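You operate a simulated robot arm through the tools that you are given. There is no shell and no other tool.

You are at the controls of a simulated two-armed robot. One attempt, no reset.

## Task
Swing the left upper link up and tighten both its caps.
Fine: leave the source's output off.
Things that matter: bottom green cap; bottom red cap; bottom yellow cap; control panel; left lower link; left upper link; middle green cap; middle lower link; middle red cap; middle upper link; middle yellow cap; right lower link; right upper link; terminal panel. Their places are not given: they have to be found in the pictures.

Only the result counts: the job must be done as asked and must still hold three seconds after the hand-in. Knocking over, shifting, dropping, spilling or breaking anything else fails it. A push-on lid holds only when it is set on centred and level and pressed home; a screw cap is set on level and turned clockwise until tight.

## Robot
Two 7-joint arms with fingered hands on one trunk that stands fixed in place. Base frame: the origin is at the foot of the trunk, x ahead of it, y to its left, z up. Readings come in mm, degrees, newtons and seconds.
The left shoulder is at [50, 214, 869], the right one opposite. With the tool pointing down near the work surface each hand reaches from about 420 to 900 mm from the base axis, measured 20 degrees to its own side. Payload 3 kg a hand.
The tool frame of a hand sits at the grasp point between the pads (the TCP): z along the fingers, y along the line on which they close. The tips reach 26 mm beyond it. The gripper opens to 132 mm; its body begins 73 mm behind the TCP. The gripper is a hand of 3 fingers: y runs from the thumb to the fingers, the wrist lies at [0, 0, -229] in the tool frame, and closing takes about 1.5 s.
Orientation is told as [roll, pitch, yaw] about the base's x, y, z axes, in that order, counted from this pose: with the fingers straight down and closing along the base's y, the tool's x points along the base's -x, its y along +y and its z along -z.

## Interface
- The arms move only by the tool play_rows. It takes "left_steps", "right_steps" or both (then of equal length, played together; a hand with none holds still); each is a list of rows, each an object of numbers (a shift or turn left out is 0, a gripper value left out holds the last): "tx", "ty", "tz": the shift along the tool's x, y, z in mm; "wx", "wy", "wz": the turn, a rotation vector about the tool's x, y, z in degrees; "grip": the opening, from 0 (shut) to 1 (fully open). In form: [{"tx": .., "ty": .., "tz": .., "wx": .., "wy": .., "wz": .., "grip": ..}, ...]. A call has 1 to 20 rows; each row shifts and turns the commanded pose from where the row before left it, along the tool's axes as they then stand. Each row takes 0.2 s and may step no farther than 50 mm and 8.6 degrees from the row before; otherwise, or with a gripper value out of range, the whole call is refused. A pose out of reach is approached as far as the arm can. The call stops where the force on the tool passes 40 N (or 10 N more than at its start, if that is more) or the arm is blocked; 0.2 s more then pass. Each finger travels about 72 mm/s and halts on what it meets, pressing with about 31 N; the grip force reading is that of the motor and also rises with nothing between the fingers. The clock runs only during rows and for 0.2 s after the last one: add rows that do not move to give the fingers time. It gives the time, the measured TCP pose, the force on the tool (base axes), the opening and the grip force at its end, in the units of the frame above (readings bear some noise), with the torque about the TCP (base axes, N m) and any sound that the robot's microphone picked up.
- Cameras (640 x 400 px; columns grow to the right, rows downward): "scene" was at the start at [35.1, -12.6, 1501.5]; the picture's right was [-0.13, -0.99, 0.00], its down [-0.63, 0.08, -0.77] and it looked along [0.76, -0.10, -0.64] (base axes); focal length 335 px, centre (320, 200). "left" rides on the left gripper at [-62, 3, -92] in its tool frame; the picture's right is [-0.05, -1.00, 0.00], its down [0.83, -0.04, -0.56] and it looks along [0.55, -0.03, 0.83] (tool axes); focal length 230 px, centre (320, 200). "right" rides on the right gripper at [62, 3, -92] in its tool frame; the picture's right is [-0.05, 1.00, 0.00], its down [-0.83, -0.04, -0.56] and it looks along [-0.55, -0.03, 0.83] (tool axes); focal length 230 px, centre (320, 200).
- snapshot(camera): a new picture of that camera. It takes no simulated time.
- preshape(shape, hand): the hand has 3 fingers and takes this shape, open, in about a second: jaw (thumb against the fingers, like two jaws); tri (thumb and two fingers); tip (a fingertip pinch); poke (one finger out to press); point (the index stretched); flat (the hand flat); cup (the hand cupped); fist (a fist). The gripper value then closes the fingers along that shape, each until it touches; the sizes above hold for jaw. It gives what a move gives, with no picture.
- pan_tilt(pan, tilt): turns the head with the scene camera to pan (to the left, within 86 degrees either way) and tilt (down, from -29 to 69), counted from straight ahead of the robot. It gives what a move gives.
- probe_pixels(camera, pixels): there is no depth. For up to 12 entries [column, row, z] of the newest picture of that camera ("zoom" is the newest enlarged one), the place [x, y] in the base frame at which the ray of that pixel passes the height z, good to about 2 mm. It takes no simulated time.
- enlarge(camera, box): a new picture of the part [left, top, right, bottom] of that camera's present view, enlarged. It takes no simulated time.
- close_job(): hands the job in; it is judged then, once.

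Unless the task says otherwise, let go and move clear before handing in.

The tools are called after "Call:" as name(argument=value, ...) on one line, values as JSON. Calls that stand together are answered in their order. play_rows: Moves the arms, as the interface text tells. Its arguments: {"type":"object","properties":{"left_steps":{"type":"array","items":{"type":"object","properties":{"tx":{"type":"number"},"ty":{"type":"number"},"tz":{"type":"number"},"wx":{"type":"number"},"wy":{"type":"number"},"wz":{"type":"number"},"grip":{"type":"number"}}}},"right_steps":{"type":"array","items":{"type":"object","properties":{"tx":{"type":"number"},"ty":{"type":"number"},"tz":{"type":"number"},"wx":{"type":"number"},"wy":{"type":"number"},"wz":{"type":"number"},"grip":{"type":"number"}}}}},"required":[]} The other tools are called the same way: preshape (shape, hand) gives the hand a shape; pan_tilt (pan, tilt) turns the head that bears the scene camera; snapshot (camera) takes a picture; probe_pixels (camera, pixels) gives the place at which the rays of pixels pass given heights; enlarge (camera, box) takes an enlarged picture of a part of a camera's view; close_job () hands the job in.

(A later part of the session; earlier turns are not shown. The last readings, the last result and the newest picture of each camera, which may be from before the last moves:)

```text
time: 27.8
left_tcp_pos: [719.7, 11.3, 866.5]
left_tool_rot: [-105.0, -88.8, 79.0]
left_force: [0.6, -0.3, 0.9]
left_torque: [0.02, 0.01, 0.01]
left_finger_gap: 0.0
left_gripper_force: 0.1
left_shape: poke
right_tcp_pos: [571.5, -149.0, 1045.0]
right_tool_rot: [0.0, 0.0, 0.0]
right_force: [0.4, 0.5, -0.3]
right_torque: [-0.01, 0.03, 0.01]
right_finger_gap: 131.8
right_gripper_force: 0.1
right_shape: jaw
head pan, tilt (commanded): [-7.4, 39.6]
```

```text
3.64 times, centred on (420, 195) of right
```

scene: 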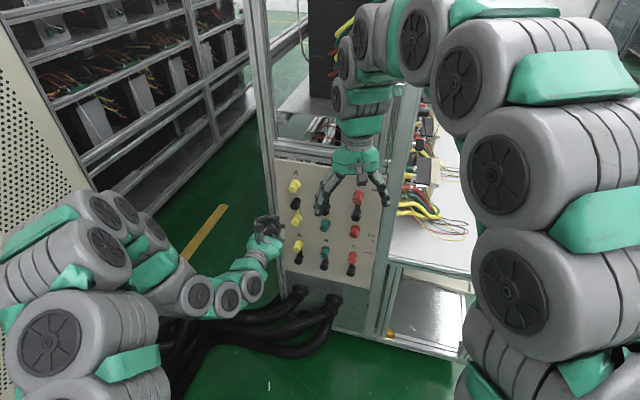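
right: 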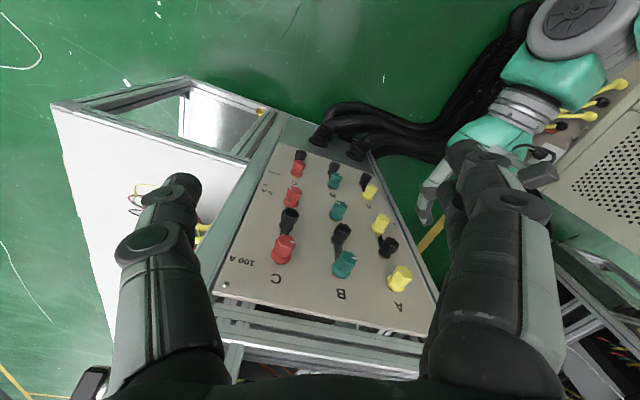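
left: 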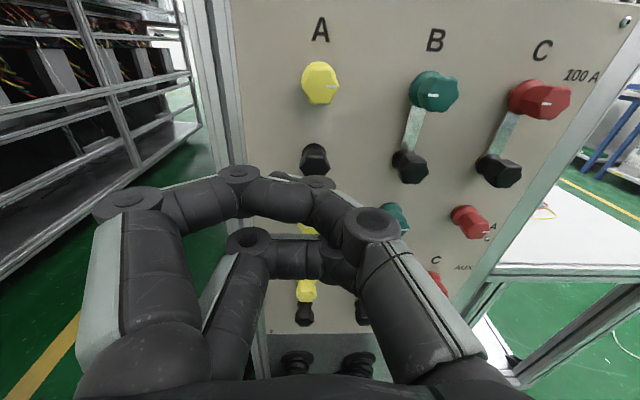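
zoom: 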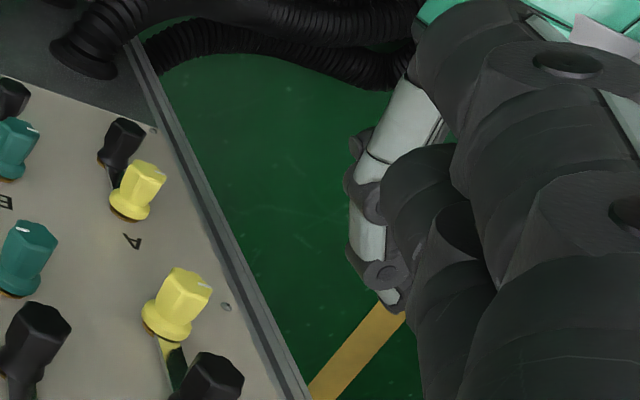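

Call:
play_rows(left_steps=[{"grip": 1}, {"grip": 1}, {"grip": 1}, {"grip": 1}, {"grip": 1}, {"grip": 1}, {"grip": 1}, {"grip": 1}])

Call:
snapshot(camera="left")

Call:
play_rows(left_steps=[{"grip": 0.5}, {}, {}, {}, {}, {}, {}, {}])

Call:
snapshot(camera="left")

```text
time: 29.6
left_tcp_pos: [720.6, 11.0, 866.7]
left_tool_rot: [-104.9, -88.7, 78.9]
left_force: [-0.1, -0.8, 0.5]
left_torque: [-0.03, 0.01, -0.01]
left_finger_gap: 0.1
left_gripper_force: 0.0
left_shape: poke
right_tcp_pos: [572.0, -148.6, 1044.7]
right_tool_rot: [0.0, 0.0, 0.0]
right_force: [0.0, -0.1, -0.5]
right_torque: [-0.01, 0.01, 0.01]
right_finger_gap: 131.9
right_gripper_force: 0.0
right_shape: jaw
head pan, tilt (commanded): [-7.4, 39.6]
```

```text
taken
```

left: 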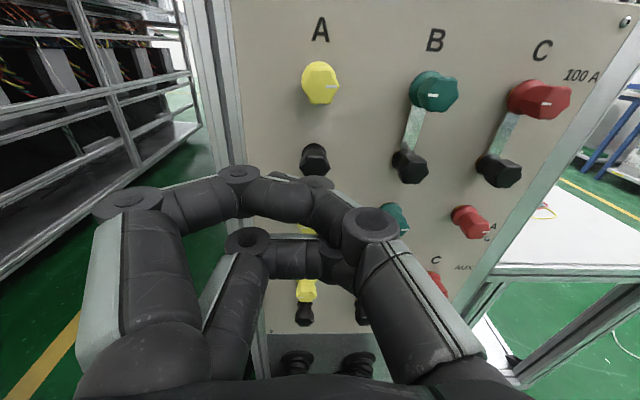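

```text
time: 31.4
left_tcp_pos: [720.2, 9.8, 865.3]
left_tool_rot: [-105.1, -88.7, 79.0]
left_force: [-0.3, -0.7, -0.2]
left_torque: [-0.01, 0.01, -0.02]
left_finger_gap: 0.3
left_gripper_force: 0.0
left_shape: poke
right_tcp_pos: [572.3, -149.6, 1044.9]
right_tool_rot: [0.0, 0.0, 0.0]
right_force: [-0.5, 0.1, -0.5]
right_torque: [0.0, -0.03, -0.04]
right_finger_gap: 131.8
right_gripper_force: 0.1
right_shape: jaw
head pan, tilt (commanded): [-7.4, 39.6]
```

```text
taken
```

left: 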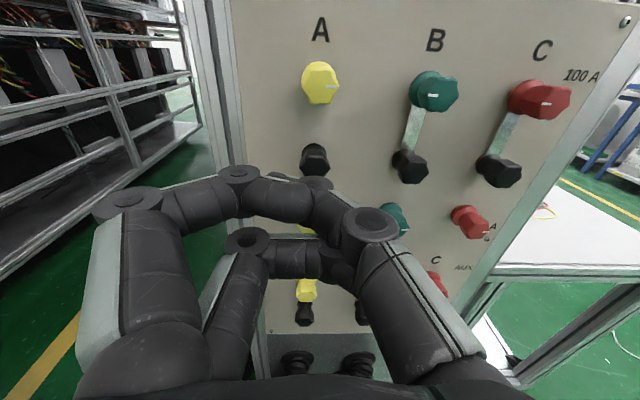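

Grip has no effect in poke. I'll look at "tip" when nearly closed, and at "fist", as a slimmer pusher.

Call:
preshape(shape="tip", hand="left")

Call:
play_rows(left_steps=[{"grip": 0.3}, {}, {}, {}, {}, {}, {}, {}, {}])

Call:
snapshot(camera="left")

Call:
enlarge(camera="scene", box=[240, 195, 310, 250])

```text
time: 32.3
left_tcp_pos: [720.0, 8.9, 866.0]
left_tool_rot: [-105.1, -88.6, 79.2]
left_force: [0.1, -0.2, 0.1]
left_torque: [0.01, -0.02, -0.01]
left_finger_gap: 95.2
left_gripper_force: 0.0
left_shape: tip
right_tcp_pos: [572.6, -149.4, 1046.4]
right_tool_rot: [0.1, 0.0, 0.0]
right_force: [0.2, 1.6, -0.6]
right_torque: [-0.02, -0.01, 0.0]
right_finger_gap: 132.0
right_gripper_force: 0.0
right_shape: jaw
head pan, tilt (commanded): [-7.4, 39.6]
```

```text
time: 34.3
left_tcp_pos: [718.9, 9.8, 864.9]
left_tool_rot: [-105.0, -88.9, 79.0]
left_force: [-0.4, 0.4, -0.3]
left_torque: [0.0, 0.01, -0.02]
left_finger_gap: 12.1
left_gripper_force: 0.1
left_shape: tip
right_tcp_pos: [571.7, -150.7, 1045.5]
right_tool_rot: [0.0, 0.0, 0.0]
right_force: [-0.9, -0.2, -0.1]
right_torque: [0.01, -0.01, 0.02]
right_finger_gap: 132.0
right_gripper_force: 0.2
right_shape: jaw
head pan, tilt (commanded): [-7.4, 39.6]
```

```text
taken
```

left: 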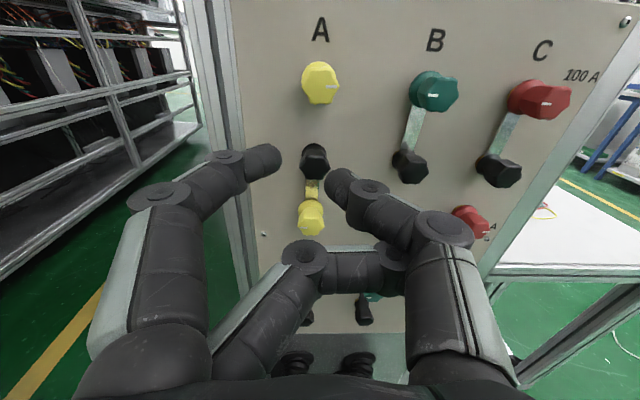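

```text
7.27 times, centred on (275, 222) of scene
```

zoom: 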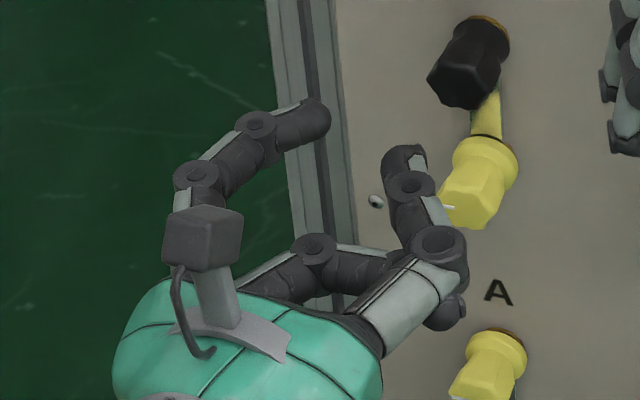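

"Tip" works well: thumb at (338,185) and index at (268,158) straddle a gap while the third finger stays curled. I'll square the hand to the panel and bring the gap in front of the link, still about 60 mm short of it.

Call:
play_rows(left_steps=[{"wx": -3, "wz": 1, "wy": 0.3, "grip": 0.3}, {"tx": 24, "ty": -4, "tz": 12}, {"tx": 23, "ty": -4, "tz": 12}, {"tx": 23, "ty": -4, "tz": 12}, {"tz": 11}, {}])

Call:
snapshot(camera="left")

Call:
enlarge(camera="left", box=[230, 80, 400, 240])

Call:
snapshot(camera="right")

```text
time: 35.7
left_tcp_pos: [758.4, -20.3, 795.3]
left_tool_rot: [-81.6, -89.7, 58.7]
left_force: [-0.3, -1.1, 0.6]
left_torque: [-0.02, 0.03, -0.04]
left_finger_gap: 12.2
left_gripper_force: 0.0
left_shape: tip
right_tcp_pos: [572.5, -149.3, 1045.1]
right_tool_rot: [-0.2, -0.1, 0.1]
right_force: [-0.2, 0.1, -1.3]
right_torque: [0.01, -0.04, -0.02]
right_finger_gap: 132.1
right_gripper_force: 0.0
right_shape: jaw
head pan, tilt (commanded): [-7.4, 39.6]
```

```text
taken
```

left: 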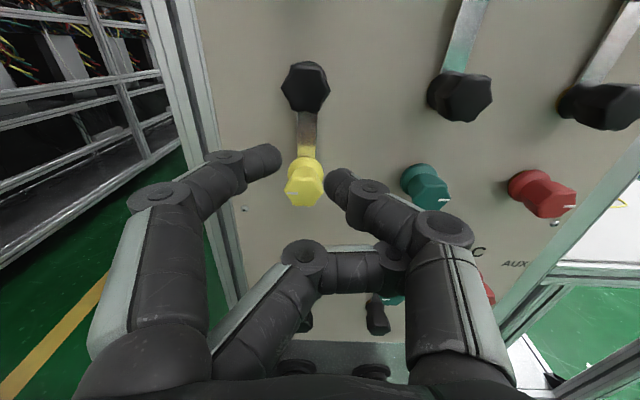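

```text
2.50 times, centred on (315, 160) of left
```

zoom: 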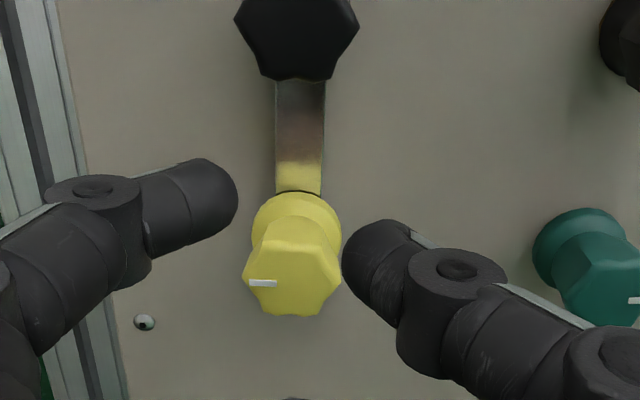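

```text
taken
```

right: 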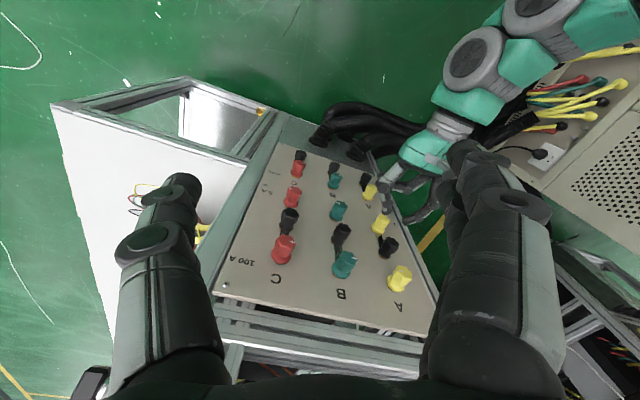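

The computed link midpoint matches the picture at about (306,134), and after a 60 mm advance it should lie at about (302,167) between the tips. I'll advance 40 mm and check.

Call:
play_rows(left_steps=[{"tz": 14}, {"tz": 13}, {"tz": 13}, {}])

Call:
enlarge(camera="left", box=[230, 80, 400, 240])

Call:
enlarge(camera="right", box=[350, 190, 420, 260])

```text
time: 36.7
left_tcp_pos: [795.2, -36.6, 794.6]
left_tool_rot: [-89.8, -89.8, 66.9]
left_force: [0.4, 0.3, -0.1]
left_torque: [0.01, 0.0, 0.02]
left_finger_gap: 12.3
left_gripper_force: 0.0
left_shape: tip
right_tcp_pos: [572.7, -150.6, 1046.1]
right_tool_rot: [0.1, 0.0, -0.1]
right_force: [-0.3, -0.6, 0.6]
right_torque: [-0.01, 0.01, 0.01]
right_finger_gap: 131.9
right_gripper_force: 0.0
right_shape: jaw
head pan, tilt (commanded): [-7.4, 39.6]
```

```text
2.50 times, centred on (315, 160) of left
```

zoom: 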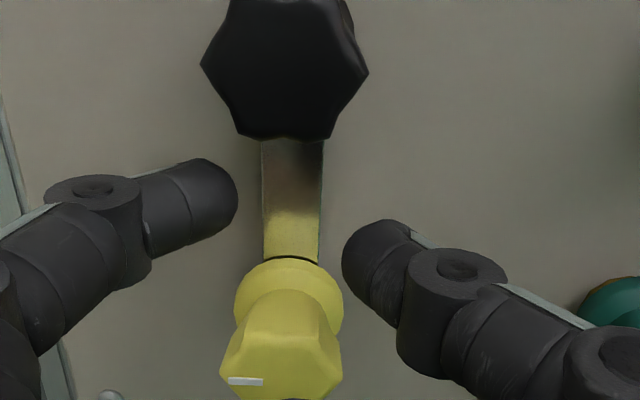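

```text
5.71 times, centred on (385, 225) of right
```

zoom: 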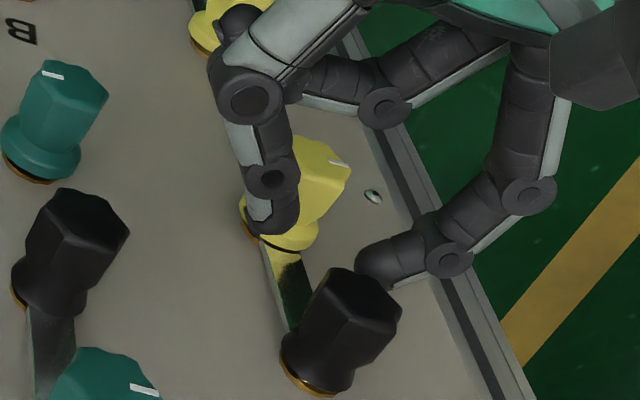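

The link sits centred between the index (zoom 215,205) and thumb (zoom 365,260), and both caps are clear. I'll advance another 13 mm and check forces.

Call:
play_rows(left_steps=[{"tz": 5}, {"tz": 4}, {"tz": 4}, {}])

Call:
enlarge(camera="left", box=[230, 80, 400, 240])

Call:
enlarge(camera="right", box=[360, 200, 415, 260])

```text
time: 37.7
left_tcp_pos: [806.9, -40.6, 795.8]
left_tool_rot: [-83.1, -89.8, 60.2]
left_force: [0.7, -0.6, 0.2]
left_torque: [0.0, 0.03, 0.01]
left_finger_gap: 12.1
left_gripper_force: 0.1
left_shape: tip
right_tcp_pos: [572.3, -149.9, 1045.1]
right_tool_rot: [0.0, 0.0, 0.0]
right_force: [0.5, 0.7, 0.2]
right_torque: [0.02, -0.02, 0.02]
right_finger_gap: 131.9
right_gripper_force: 0.0
right_shape: jaw
head pan, tilt (commanded): [-7.4, 39.6]
```

```text
2.50 times, centred on (315, 160) of left
```

zoom: 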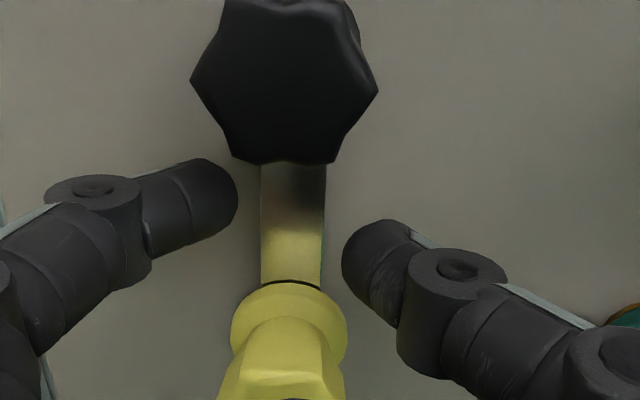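

```text
6.67 times, centred on (388, 230) of right
```

zoom: 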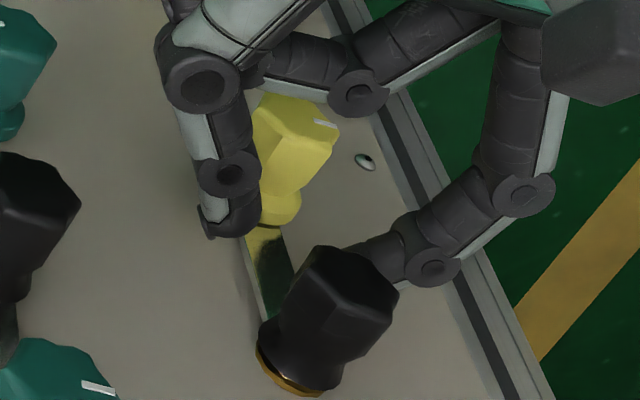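

There is no contact yet, and I estimate the tips about 8 mm off the panel. I'll advance another 5 mm gently.

Call:
play_rows(left_steps=[{"tz": 2}, {"tz": 2}, {"tz": 1}, {}])

Call:
enlarge(camera="left", box=[230, 80, 400, 240])

Call:
enlarge(camera="right", box=[360, 200, 415, 260])

```text
time: 38.7
left_tcp_pos: [811.7, -41.1, 795.5]
left_tool_rot: [-84.8, -89.8, 61.9]
left_force: [0.5, -0.1, 0.3]
left_torque: [0.0, 0.0, 0.03]
left_finger_gap: 12.3
left_gripper_force: 0.0
left_shape: tip
right_tcp_pos: [571.2, -149.6, 1045.5]
right_tool_rot: [0.1, 0.0, 0.0]
right_force: [-0.7, -0.3, 0.3]
right_torque: [0.03, -0.02, -0.01]
right_finger_gap: 131.8
right_gripper_force: 0.1
right_shape: jaw
head pan, tilt (commanded): [-7.4, 39.6]
```

```text
2.50 times, centred on (315, 160) of left
```

zoom: 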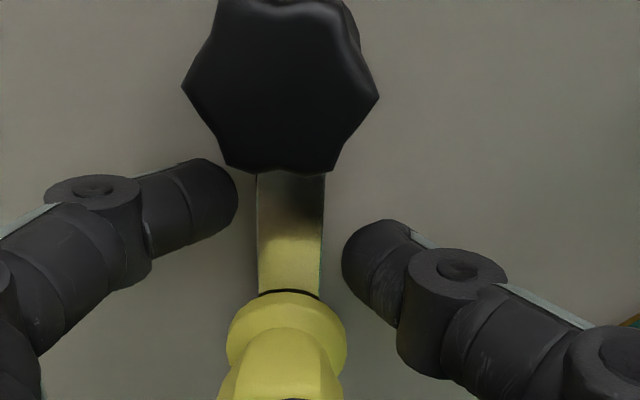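

```text
6.67 times, centred on (388, 230) of right
```

zoom: 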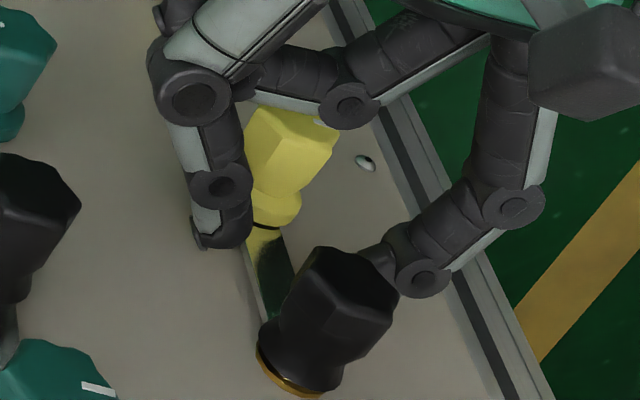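

Clearances look fine on both sides. I'll advance a few more millimetres until light contact, so the tips get well below the link's front face.

Call:
play_rows(left_steps=[{"tz": 1.5}, {"tz": 1}, {}])

Call:
enlarge(camera="right", box=[365, 215, 405, 250])

```text
time: 39.5
left_tcp_pos: [813.4, -42.3, 796.4]
left_tool_rot: [-80.4, -89.8, 57.6]
left_force: [-8.2, 4.1, 0.2]
left_torque: [-0.07, -0.11, 0.27]
left_finger_gap: 12.4
left_gripper_force: 0.1
left_shape: tip
right_tcp_pos: [572.9, -149.8, 1045.5]
right_tool_rot: [0.1, 0.0, -0.1]
right_force: [0.2, -0.6, -0.9]
right_torque: [0.0, -0.05, 0.0]
right_finger_gap: 131.8
right_gripper_force: 0.1
right_shape: jaw
head pan, tilt (commanded): [-7.4, 39.6]
```

```text
11.43 times, centred on (385, 232) of right
```

zoom: 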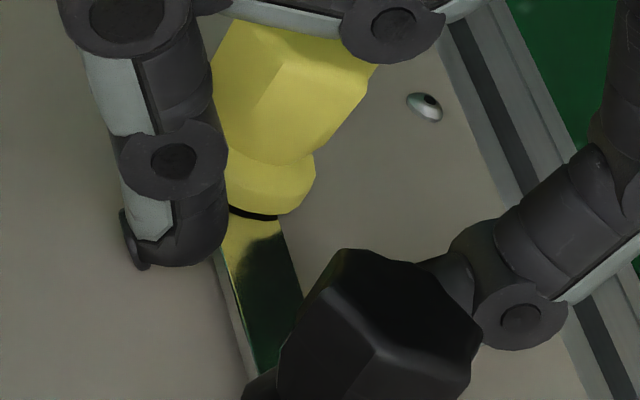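

The index tip touched the panel first: about 9 N, with the torque placing the contact near y=+30. I'll back off 1.5 mm, tilt slightly so the thumb comes level, and start pushing the link to the left with the thumb in small steps.

Call:
play_rows(left_steps=[{"tz": -1.5}, {"wx": -2.5}, {"ty": 2}, {"ty": 2}, {}])

Call:
enlarge(camera="left", box=[230, 80, 400, 240])

Call:
enlarge(camera="right", box=[365, 215, 405, 250])

```text
time: 40.7
left_tcp_pos: [813.9, -38.3, 795.3]
left_tool_rot: [-86.9, -89.8, 66.4]
left_force: [0.0, -0.8, -0.2]
left_torque: [0.0, 0.01, 0.0]
left_finger_gap: 12.4
left_gripper_force: 0.0
left_shape: tip
right_tcp_pos: [570.8, -149.4, 1045.2]
right_tool_rot: [0.0, 0.0, 0.1]
right_force: [0.2, -0.2, 0.0]
right_torque: [0.01, -0.01, 0.02]
right_finger_gap: 132.0
right_gripper_force: 0.0
right_shape: jaw
head pan, tilt (commanded): [-7.4, 39.6]
```

```text
2.50 times, centred on (315, 160) of left
```

zoom: 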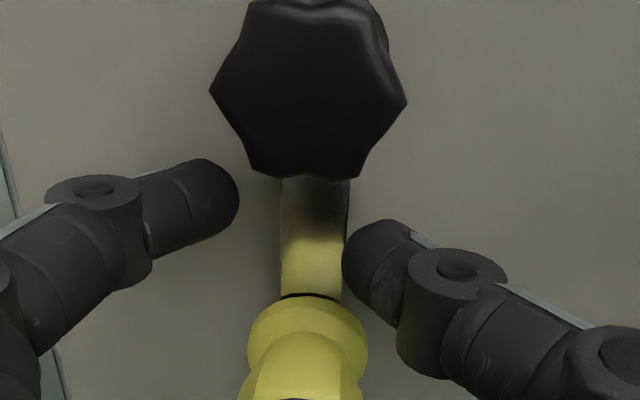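

```text
11.43 times, centred on (385, 232) of right
```

zoom: 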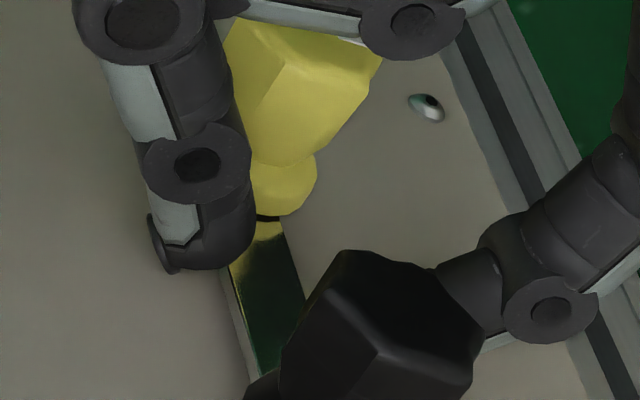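

The thumb is now right at the link's edge (zoom 345,265). I'll push left a further 3 mm in 1 mm rows and read the force.

Call:
play_rows(left_steps=[{"ty": 1}, {"ty": 1}, {"ty": 1}, {}])

Call:
enlarge(camera="left", box=[230, 80, 400, 240])

```text
time: 41.7
left_tcp_pos: [815.4, -36.4, 795.0]
left_tool_rot: [-82.9, -89.8, 62.4]
left_force: [-0.7, 0.0, 1.0]
left_torque: [-0.01, 0.01, 0.04]
left_finger_gap: 12.0
left_gripper_force: 0.0
left_shape: tip
right_tcp_pos: [573.0, -149.9, 1045.5]
right_tool_rot: [0.0, 0.0, 0.0]
right_force: [0.0, -0.4, -0.7]
right_torque: [0.0, -0.01, -0.03]
right_finger_gap: 132.1
right_gripper_force: 0.0
right_shape: jaw
head pan, tilt (commanded): [-7.4, 39.6]
```

```text
2.50 times, centred on (315, 160) of left
```

zoom: 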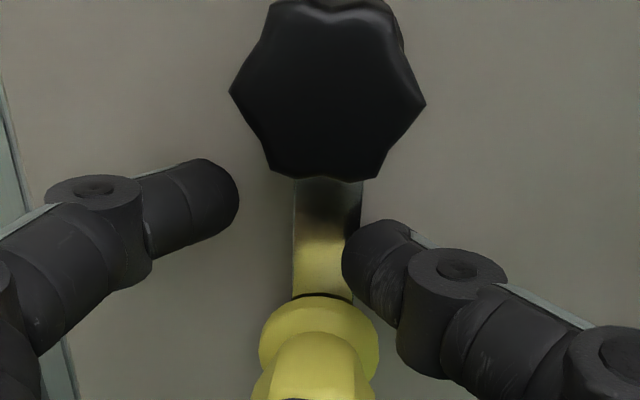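

Call:
play_rows(left_steps=[{"ty": 1}, {"ty": 1}, {}])

Call:
enlarge(camera="left", box=[230, 80, 400, 240])

Call:
enlarge(camera="right", box=[365, 215, 405, 250])

```text
time: 42.5
left_tcp_pos: [815.1, -33.4, 796.3]
left_tool_rot: [-84.5, -89.8, 64.0]
left_force: [-0.8, 0.3, -0.2]
left_torque: [-0.03, 0.0, -0.02]
left_finger_gap: 12.0
left_gripper_force: 0.0
left_shape: tip
right_tcp_pos: [571.8, -149.6, 1044.5]
right_tool_rot: [0.0, 0.0, 0.0]
right_force: [-0.2, -0.4, -0.1]
right_torque: [0.0, 0.0, 0.01]
right_finger_gap: 132.2
right_gripper_force: 0.1
right_shape: jaw
head pan, tilt (commanded): [-7.4, 39.6]
```

```text
2.50 times, centred on (315, 160) of left
```

zoom: 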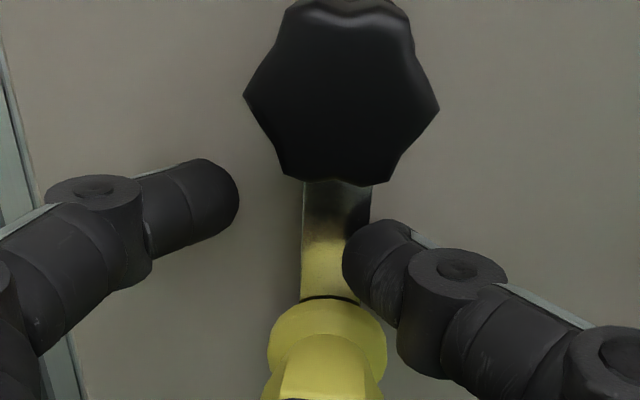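

```text
11.43 times, centred on (385, 232) of right
```

zoom: 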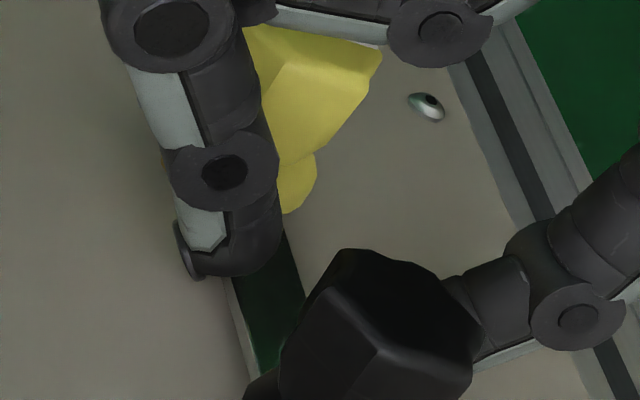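

The thumb is passing over the link instead of pushing it: it hides the edge with no force. I'll go back right, tilt a bit more so the thumb leads, and advance until the thumb meets the panel.

Call:
play_rows(left_steps=[{"ty": -4}, {"ty": -4}, {"wx": -6}, {"tz": 1}, {"tz": 1}, {}])

Call:
enlarge(camera="left", box=[230, 80, 400, 240])

```text
time: 43.9
left_tcp_pos: [816.2, -41.5, 795.3]
left_tool_rot: [-72.1, -89.8, 57.8]
left_force: [-6.2, 0.7, -0.3]
left_torque: [0.0, 0.01, -0.08]
left_finger_gap: 12.4
left_gripper_force: 0.1
left_shape: tip
right_tcp_pos: [571.3, -150.2, 1045.0]
right_tool_rot: [0.0, 0.1, 0.0]
right_force: [-0.9, 0.1, -0.7]
right_torque: [-0.03, 0.01, 0.0]
right_finger_gap: 132.0
right_gripper_force: 0.1
right_shape: jaw
head pan, tilt (commanded): [-7.4, 39.6]
```

```text
2.50 times, centred on (315, 160) of left
```

zoom: 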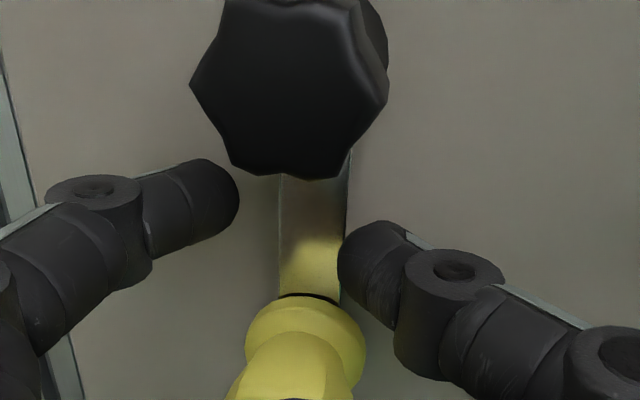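

The thumb now presses lightly on the panel (6 N, contact near y=-13), right beside the link's edge. I'll push along the panel to the left in 1 mm rows, holding depth.

Call:
play_rows(left_steps=[{"ty": 1, "tz": 0.1}, {"ty": 1, "tz": 0.15}, {"ty": 1, "tz": 0.15}, {"ty": 1, "tz": 0.15}, {}])

Call:
enlarge(camera="left", box=[230, 80, 400, 240])

Call:
enlarge(camera="right", box=[365, 215, 405, 250])

```text
time: 45.1
left_tcp_pos: [817.8, -39.3, 796.4]
left_tool_rot: [-76.0, -89.9, 61.4]
left_force: [-16.1, -3.0, -0.3]
left_torque: [-0.01, 0.0, -0.29]
left_finger_gap: 12.5
left_gripper_force: 0.1
left_shape: tip
right_tcp_pos: [571.0, -149.8, 1044.8]
right_tool_rot: [0.0, 0.1, 0.1]
right_force: [-0.3, 0.3, -0.7]
right_torque: [-0.01, 0.05, 0.02]
right_finger_gap: 131.7
right_gripper_force: 0.1
right_shape: jaw
head pan, tilt (commanded): [-7.4, 39.6]
```

```text
2.50 times, centred on (315, 160) of left
```

zoom: 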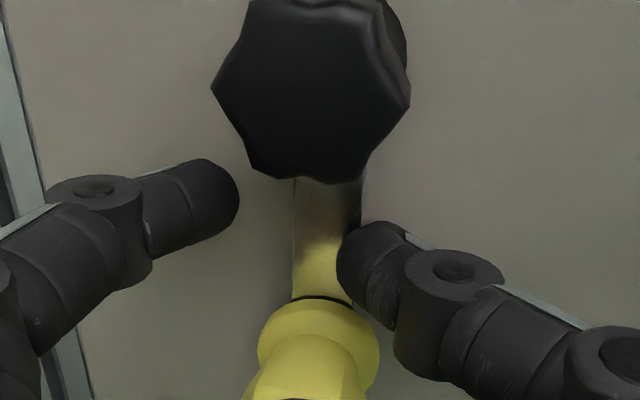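

```text
11.43 times, centred on (385, 232) of right
```

zoom: 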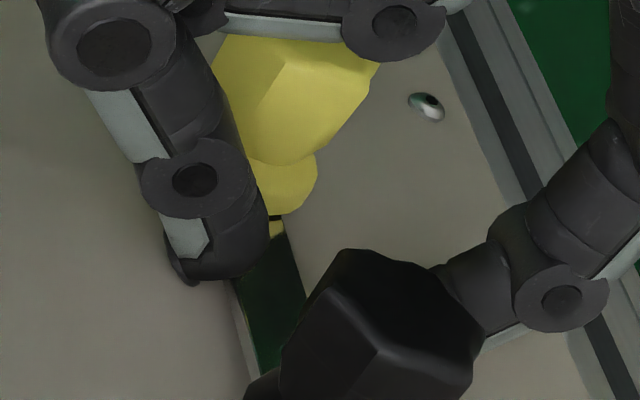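

The push meets about 9 N sideways and the link does not turn, so the black pivot cap still clamps it. I must loosen that cap first, so I'll withdraw, square the hand to the panel again and shape it as a jaw in front of the black cap.

Call:
play_rows(left_steps=[{"ty": -3}, {"tz": -10}, {"wx": 4.3, "tz": -10}, {"wx": 4.2, "tz": -15}, {"tz": -15}, {"tz": -15}, {"tx": -14}, {"tx": -14}, {"tx": -13}, {}])

Call:
preshape(shape="jaw", hand="left")

Call:
play_rows(left_steps=[{"grip": 0.5}, {}, {}, {}, {}, {}, {}])

Call:
snapshot(camera="left")

Call:
enlarge(camera="left", box=[240, 80, 380, 240])

```text
time: 47.3
left_tcp_pos: [754.5, -20.6, 836.8]
left_tool_rot: [-87.2, -89.8, 64.2]
left_force: [-0.4, 0.9, -0.6]
left_torque: [0.0, -0.01, 0.01]
left_finger_gap: 12.0
left_gripper_force: 0.0
left_shape: tip
right_tcp_pos: [572.9, -150.0, 1045.4]
right_tool_rot: [0.0, 0.1, 0.0]
right_force: [-0.7, 0.2, 0.3]
right_torque: [-0.02, -0.03, 0.0]
right_finger_gap: 132.0
right_gripper_force: 0.1
right_shape: jaw
head pan, tilt (commanded): [-7.4, 39.6]
```

```text
time: 48.2
left_tcp_pos: [753.8, -21.1, 836.2]
left_tool_rot: [-88.0, -89.8, 64.9]
left_force: [0.4, 0.3, -0.7]
left_torque: [-0.01, 0.02, -0.01]
left_finger_gap: 94.7
left_gripper_force: 0.1
left_shape: jaw
right_tcp_pos: [570.9, -150.0, 1045.5]
right_tool_rot: [0.0, 0.0, 0.1]
right_force: [-0.1, 1.1, -0.1]
right_torque: [0.0, -0.01, 0.01]
right_finger_gap: 131.9
right_gripper_force: 0.1
right_shape: jaw
head pan, tilt (commanded): [-7.4, 39.6]
```

```text
time: 49.8
left_tcp_pos: [755.1, -21.2, 837.6]
left_tool_rot: [-88.0, -89.9, 65.0]
left_force: [-0.6, -0.6, -0.1]
left_torque: [-0.05, -0.02, 0.0]
left_finger_gap: 22.8
left_gripper_force: 0.1
left_shape: jaw
right_tcp_pos: [571.6, -149.3, 1044.7]
right_tool_rot: [0.1, 0.0, 0.0]
right_force: [0.6, -0.5, -0.5]
right_torque: [-0.04, 0.01, 0.0]
right_finger_gap: 131.9
right_gripper_force: 0.0
right_shape: jaw
head pan, tilt (commanded): [-7.4, 39.6]
```

```text
taken
```

left: 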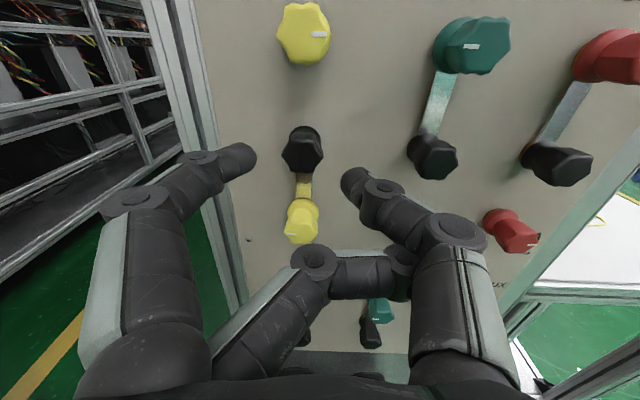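

```text
2.50 times, centred on (310, 160) of left
```

zoom: 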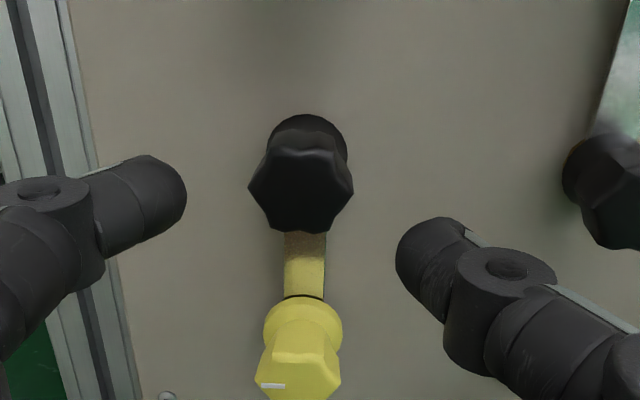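

The third finger still looks curled (320,260), though the shape says jaw. I'll open fully and check.

Call:
play_rows(left_steps=[{"grip": 1, "tz": -10}, {}, {}, {}, {}, {}, {}, {}])

Call:
snapshot(camera="left")

```text
time: 51.6
left_tcp_pos: [746.4, -17.0, 837.0]
left_tool_rot: [-84.9, -89.7, 61.9]
left_force: [-0.2, 0.0, -0.3]
left_torque: [0.01, 0.0, 0.0]
left_finger_gap: 95.0
left_gripper_force: 0.1
left_shape: jaw
right_tcp_pos: [571.2, -150.0, 1044.9]
right_tool_rot: [0.0, -0.1, 0.0]
right_force: [0.0, 0.0, 0.1]
right_torque: [-0.01, 0.0, -0.02]
right_finger_gap: 132.1
right_gripper_force: 0.1
right_shape: jaw
head pan, tilt (commanded): [-7.4, 39.6]
```

```text
taken
```

left: 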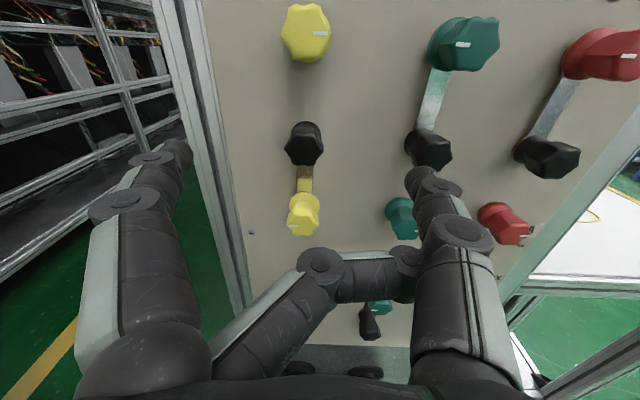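

The curled third finger is snagged against the thumb base (405,265), and the gap stays at 95. I'll back off a little and go through "flat" to free it, then re-form jaw.

Call:
play_rows(left_steps=[{"tz": -15}, {}])

Call:
preshape(shape="flat", hand="left")

Call:
snapshot(camera="left")

Call:
preshape(shape="jaw", hand="left")

Call:
snapshot(camera="left")

```text
time: 52.2
left_tcp_pos: [731.5, -10.4, 837.0]
left_tool_rot: [-97.3, -89.8, 74.3]
left_force: [-0.3, 0.6, -0.7]
left_torque: [0.0, 0.02, 0.01]
left_finger_gap: 94.8
left_gripper_force: 0.1
left_shape: jaw
right_tcp_pos: [572.3, -149.2, 1043.5]
right_tool_rot: [0.0, 0.0, 0.0]
right_force: [0.1, -0.6, 1.1]
right_torque: [0.01, -0.03, 0.03]
right_finger_gap: 131.9
right_gripper_force: 0.2
right_shape: jaw
head pan, tilt (commanded): [-7.4, 39.6]
```

```text
time: 53.1
left_tcp_pos: [732.5, -10.4, 835.9]
left_tool_rot: [-89.1, -89.8, 66.0]
left_force: [-0.2, 0.4, 0.9]
left_torque: [-0.02, 0.01, -0.01]
left_finger_gap: 0.4
left_gripper_force: 0.0
left_shape: flat
right_tcp_pos: [571.5, -149.9, 1044.5]
right_tool_rot: [0.0, 0.1, -0.1]
right_force: [-0.8, -0.4, -0.5]
right_torque: [0.0, -0.02, 0.0]
right_finger_gap: 132.1
right_gripper_force: 0.0
right_shape: jaw
head pan, tilt (commanded): [-7.4, 39.6]
```

```text
taken
```

left: 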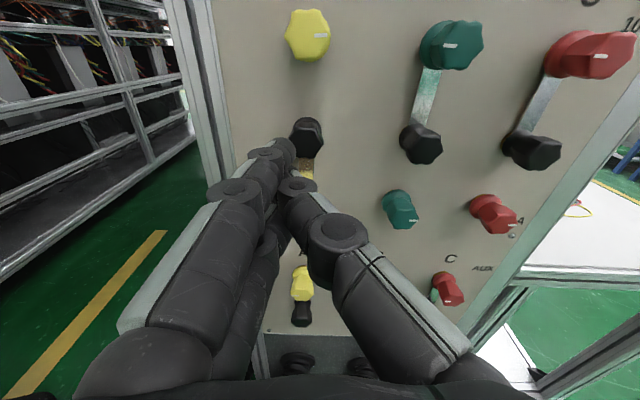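

```text
time: 54.0
left_tcp_pos: [731.4, -11.0, 836.6]
left_tool_rot: [-87.7, -89.7, 64.7]
left_force: [-0.5, 0.2, -0.8]
left_torque: [-0.02, 0.0, 0.0]
left_finger_gap: 132.0
left_gripper_force: 0.1
left_shape: jaw
right_tcp_pos: [571.9, -149.8, 1046.1]
right_tool_rot: [-0.1, 0.0, 0.0]
right_force: [0.1, 0.9, -0.3]
right_torque: [0.05, 0.01, 0.01]
right_finger_gap: 131.9
right_gripper_force: 0.0
right_shape: jaw
head pan, tilt (commanded): [-7.4, 39.6]
```

```text
taken
```

left: 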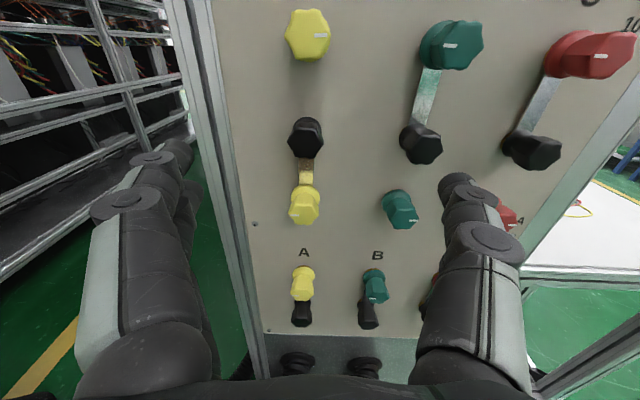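

"Flat" freed the finger and jaw is fully open at 132. I'll close to grip 0.45 and check the shape.

Call:
play_rows(left_steps=[{"grip": 0.45}, {}, {}, {}, {}, {}])

Call:
snapshot(camera="left")

```text
time: 55.4
left_tcp_pos: [731.7, -9.6, 836.8]
left_tool_rot: [-88.0, -89.8, 65.2]
left_force: [0.2, -0.9, -0.1]
left_torque: [-0.02, -0.01, 0.0]
left_finger_gap: 60.3
left_gripper_force: 0.1
left_shape: jaw
right_tcp_pos: [572.5, -149.8, 1045.2]
right_tool_rot: [0.0, 0.0, 0.0]
right_force: [0.0, 0.0, 0.1]
right_torque: [0.01, 0.0, -0.01]
right_finger_gap: 131.8
right_gripper_force: 0.1
right_shape: jaw
head pan, tilt (commanded): [-7.4, 39.6]
```

```text
taken
```

left: 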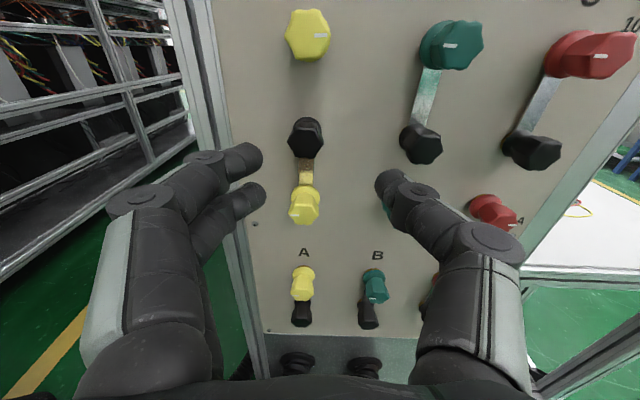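

Jaw is right now, with a 60 mm gap. I'll enlarge the black cap to fix its axis precisely before the approach.

Call:
enlarge(camera="left", box=[270, 100, 340, 170])

Call:
enlarge(camera="right", box=[370, 230, 405, 265])

```text
5.71 times, centred on (305, 135) of left
```

zoom: 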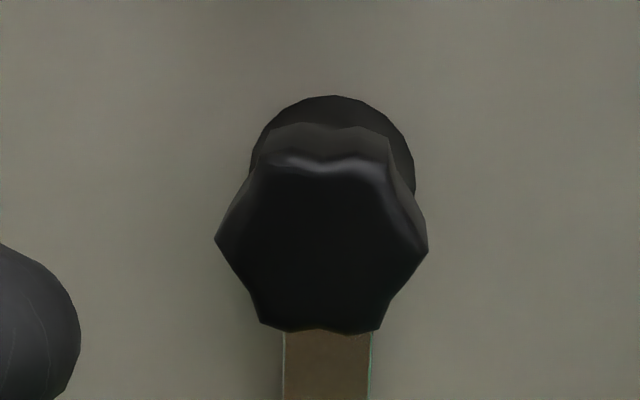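

```text
11.43 times, centred on (388, 248) of right
```

zoom: 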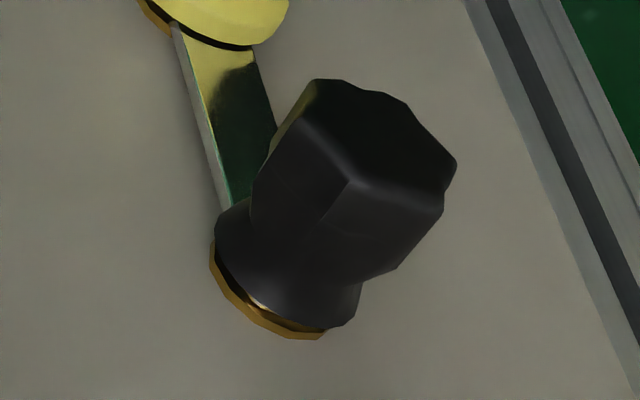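

The new view puts the black axis at tool (x≈-0.9, y≈10.7), with its face about 79 mm ahead and hex flats at top and bottom. I'll centre on it, narrow the gap, turn the wrist +90° so the fingers meet the flats, and look again before closing in.

Call:
play_rows(left_steps=[{"ty": 10.6, "tx": -0.6, "grip": 0.36}, {"wz": 8.2}, {"wz": 8.2}, {"wz": 8.2}, {"wz": 8.2}, {"wz": 8.2}, {"wz": 8.2}, {"wz": 8.2}, {"wz": 8.2}, {"wz": 8.2}, {"wz": 8.2}, {"wz": 8.0}, {}])

Call:
snapshot(camera="left")

Call:
snapshot(camera="scene")

```text
time: 58.2
left_tcp_pos: [736.0, 0.0, 837.0]
left_tool_rot: [90.0, -0.1, -113.0]
left_force: [0.3, -0.2, -0.2]
left_torque: [-0.01, -0.03, 0.02]
left_finger_gap: 47.9
left_gripper_force: 0.0
left_shape: jaw
right_tcp_pos: [572.3, -149.5, 1043.7]
right_tool_rot: [0.0, 0.0, 0.0]
right_force: [-1.0, 1.6, 0.2]
right_torque: [-0.01, -0.01, 0.06]
right_finger_gap: 131.9
right_gripper_force: 0.0
right_shape: jaw
head pan, tilt (commanded): [-7.4, 39.6]
```

```text
taken
```

left: 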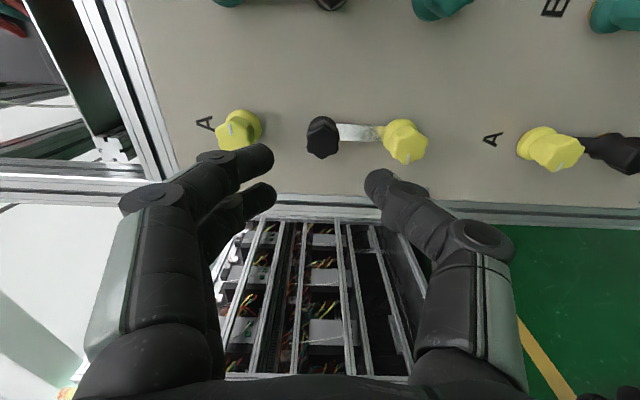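

```text
taken
```

scene: 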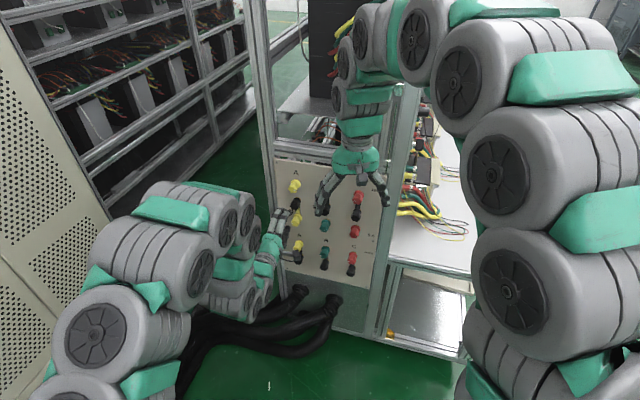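

Call:
enlarge(camera="left", box=[285, 105, 365, 175])

```text
5.71 times, centred on (325, 140) of left
```

zoom: 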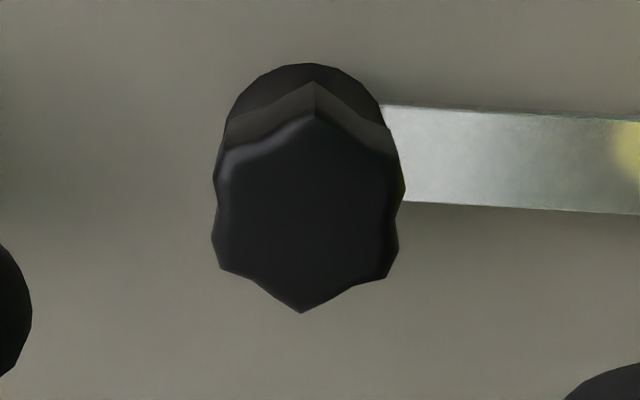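

From this side view the cap axis lies about 2 mm below the tool axis; averaging both views I'll shift down 1 mm and advance 50 mm toward the cap.

Call:
play_rows(left_steps=[{"ty": -1, "tz": 12}, {"tz": 13}, {"tz": 13}, {"tz": 12}, {}])

Call:
snapshot(camera="left")

Call:
enlarge(camera="right", box=[350, 190, 430, 300])

```text
time: 59.4
left_tcp_pos: [782.8, -19.0, 835.9]
left_tool_rot: [89.9, -0.2, -113.1]
left_force: [0.3, 0.4, -0.6]
left_torque: [0.01, 0.0, 0.01]
left_finger_gap: 47.9
left_gripper_force: 0.1
left_shape: jaw
right_tcp_pos: [571.8, -149.6, 1045.4]
right_tool_rot: [-0.1, 0.0, 0.0]
right_force: [0.8, -0.3, -0.7]
right_torque: [0.04, 0.03, 0.0]
right_finger_gap: 132.1
right_gripper_force: 0.1
right_shape: jaw
head pan, tilt (commanded): [-7.4, 39.6]
```

```text
taken
```

left: 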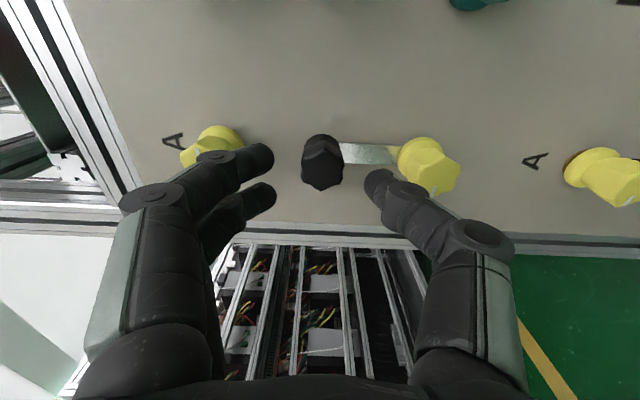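

```text
3.64 times, centred on (390, 245) of right
```

zoom: 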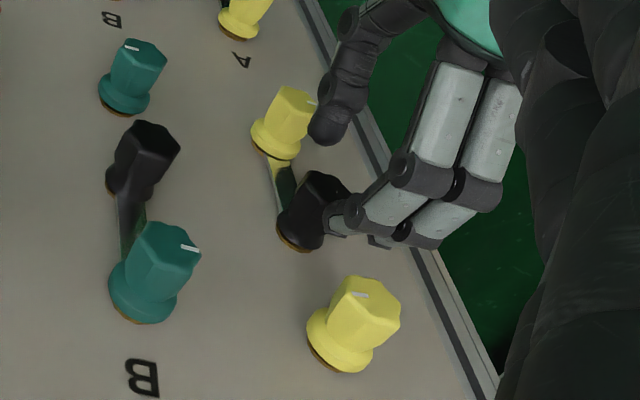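

The black cap sits centred between the fingers at (322,170), and top yellow and middle yellow are clear. I'll advance the last 28 mm.

Call:
play_rows(left_steps=[{"tz": 8, "ty": -0.5}, {"tz": 8}, {"tz": 7}, {"tz": 5}, {}])

Call:
snapshot(camera="left")

Call:
enlarge(camera="right", box=[365, 205, 425, 280])

```text
time: 60.6
left_tcp_pos: [808.0, -31.9, 835.9]
left_tool_rot: [90.0, -0.4, -113.0]
left_force: [1.1, 0.8, 0.4]
left_torque: [-0.05, -0.02, -0.02]
left_finger_gap: 47.9
left_gripper_force: 0.0
left_shape: jaw
right_tcp_pos: [572.0, -149.3, 1045.0]
right_tool_rot: [0.0, 0.0, 0.0]
right_force: [-0.7, 0.2, -0.3]
right_torque: [-0.01, 0.02, -0.03]
right_finger_gap: 131.9
right_gripper_force: 0.0
right_shape: jaw
head pan, tilt (commanded): [-7.4, 39.6]
```

```text
taken
```

left: 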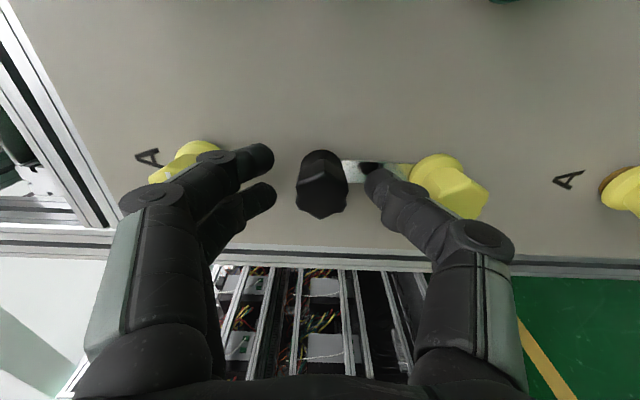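

```text
5.33 times, centred on (395, 242) of right
```

zoom: 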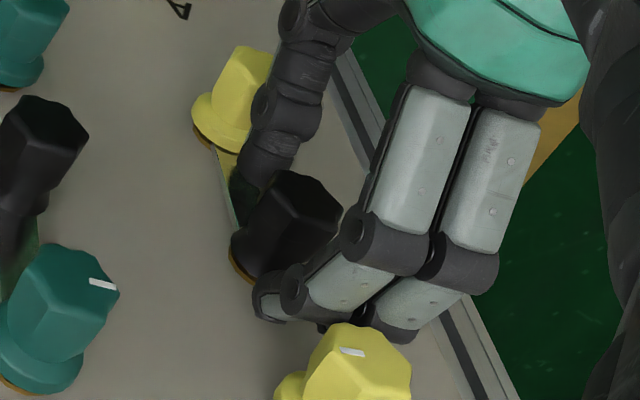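

The fingertips straddle the black cap with no contact. I'll close on it and read the grip and forces.

Call:
play_rows(left_steps=[{"grip": 0.1}, {}, {}, {}])

Call:
snapshot(camera="left")

Call:
enlarge(camera="right", box=[365, 205, 425, 280])

```text
time: 61.6
left_tcp_pos: [807.8, -31.1, 835.7]
left_tool_rot: [90.0, -0.2, -113.0]
left_force: [8.2, -3.0, -3.4]
left_torque: [-0.03, 0.07, 0.01]
left_finger_gap: 12.2
left_gripper_force: 31.2
left_shape: jaw
right_tcp_pos: [573.1, -151.2, 1046.3]
right_tool_rot: [0.0, 0.0, 0.1]
right_force: [0.2, -0.2, -0.3]
right_torque: [0.0, 0.03, 0.02]
right_finger_gap: 132.2
right_gripper_force: 0.0
right_shape: jaw
head pan, tilt (commanded): [-7.4, 39.6]
```

```text
taken
```

left: 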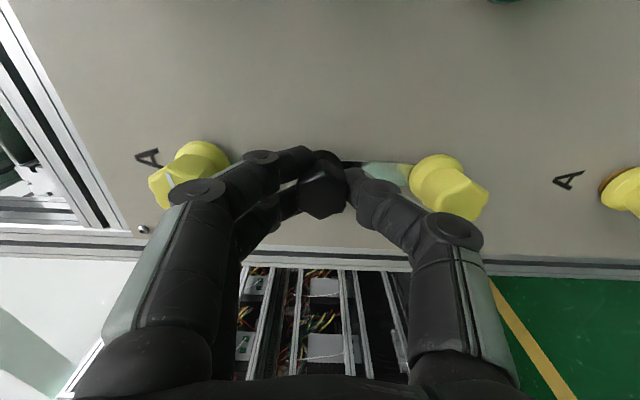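

```text
5.33 times, centred on (395, 242) of right
```

zoom: 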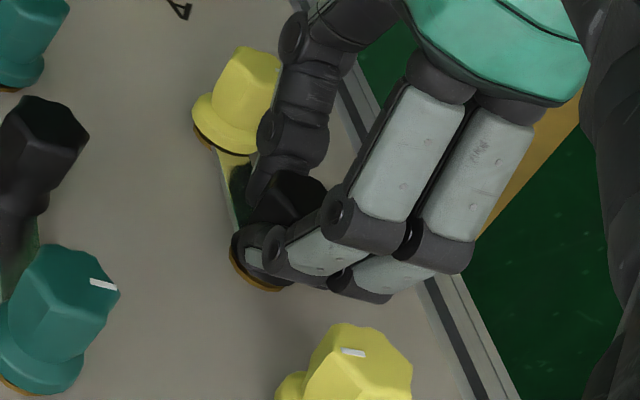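

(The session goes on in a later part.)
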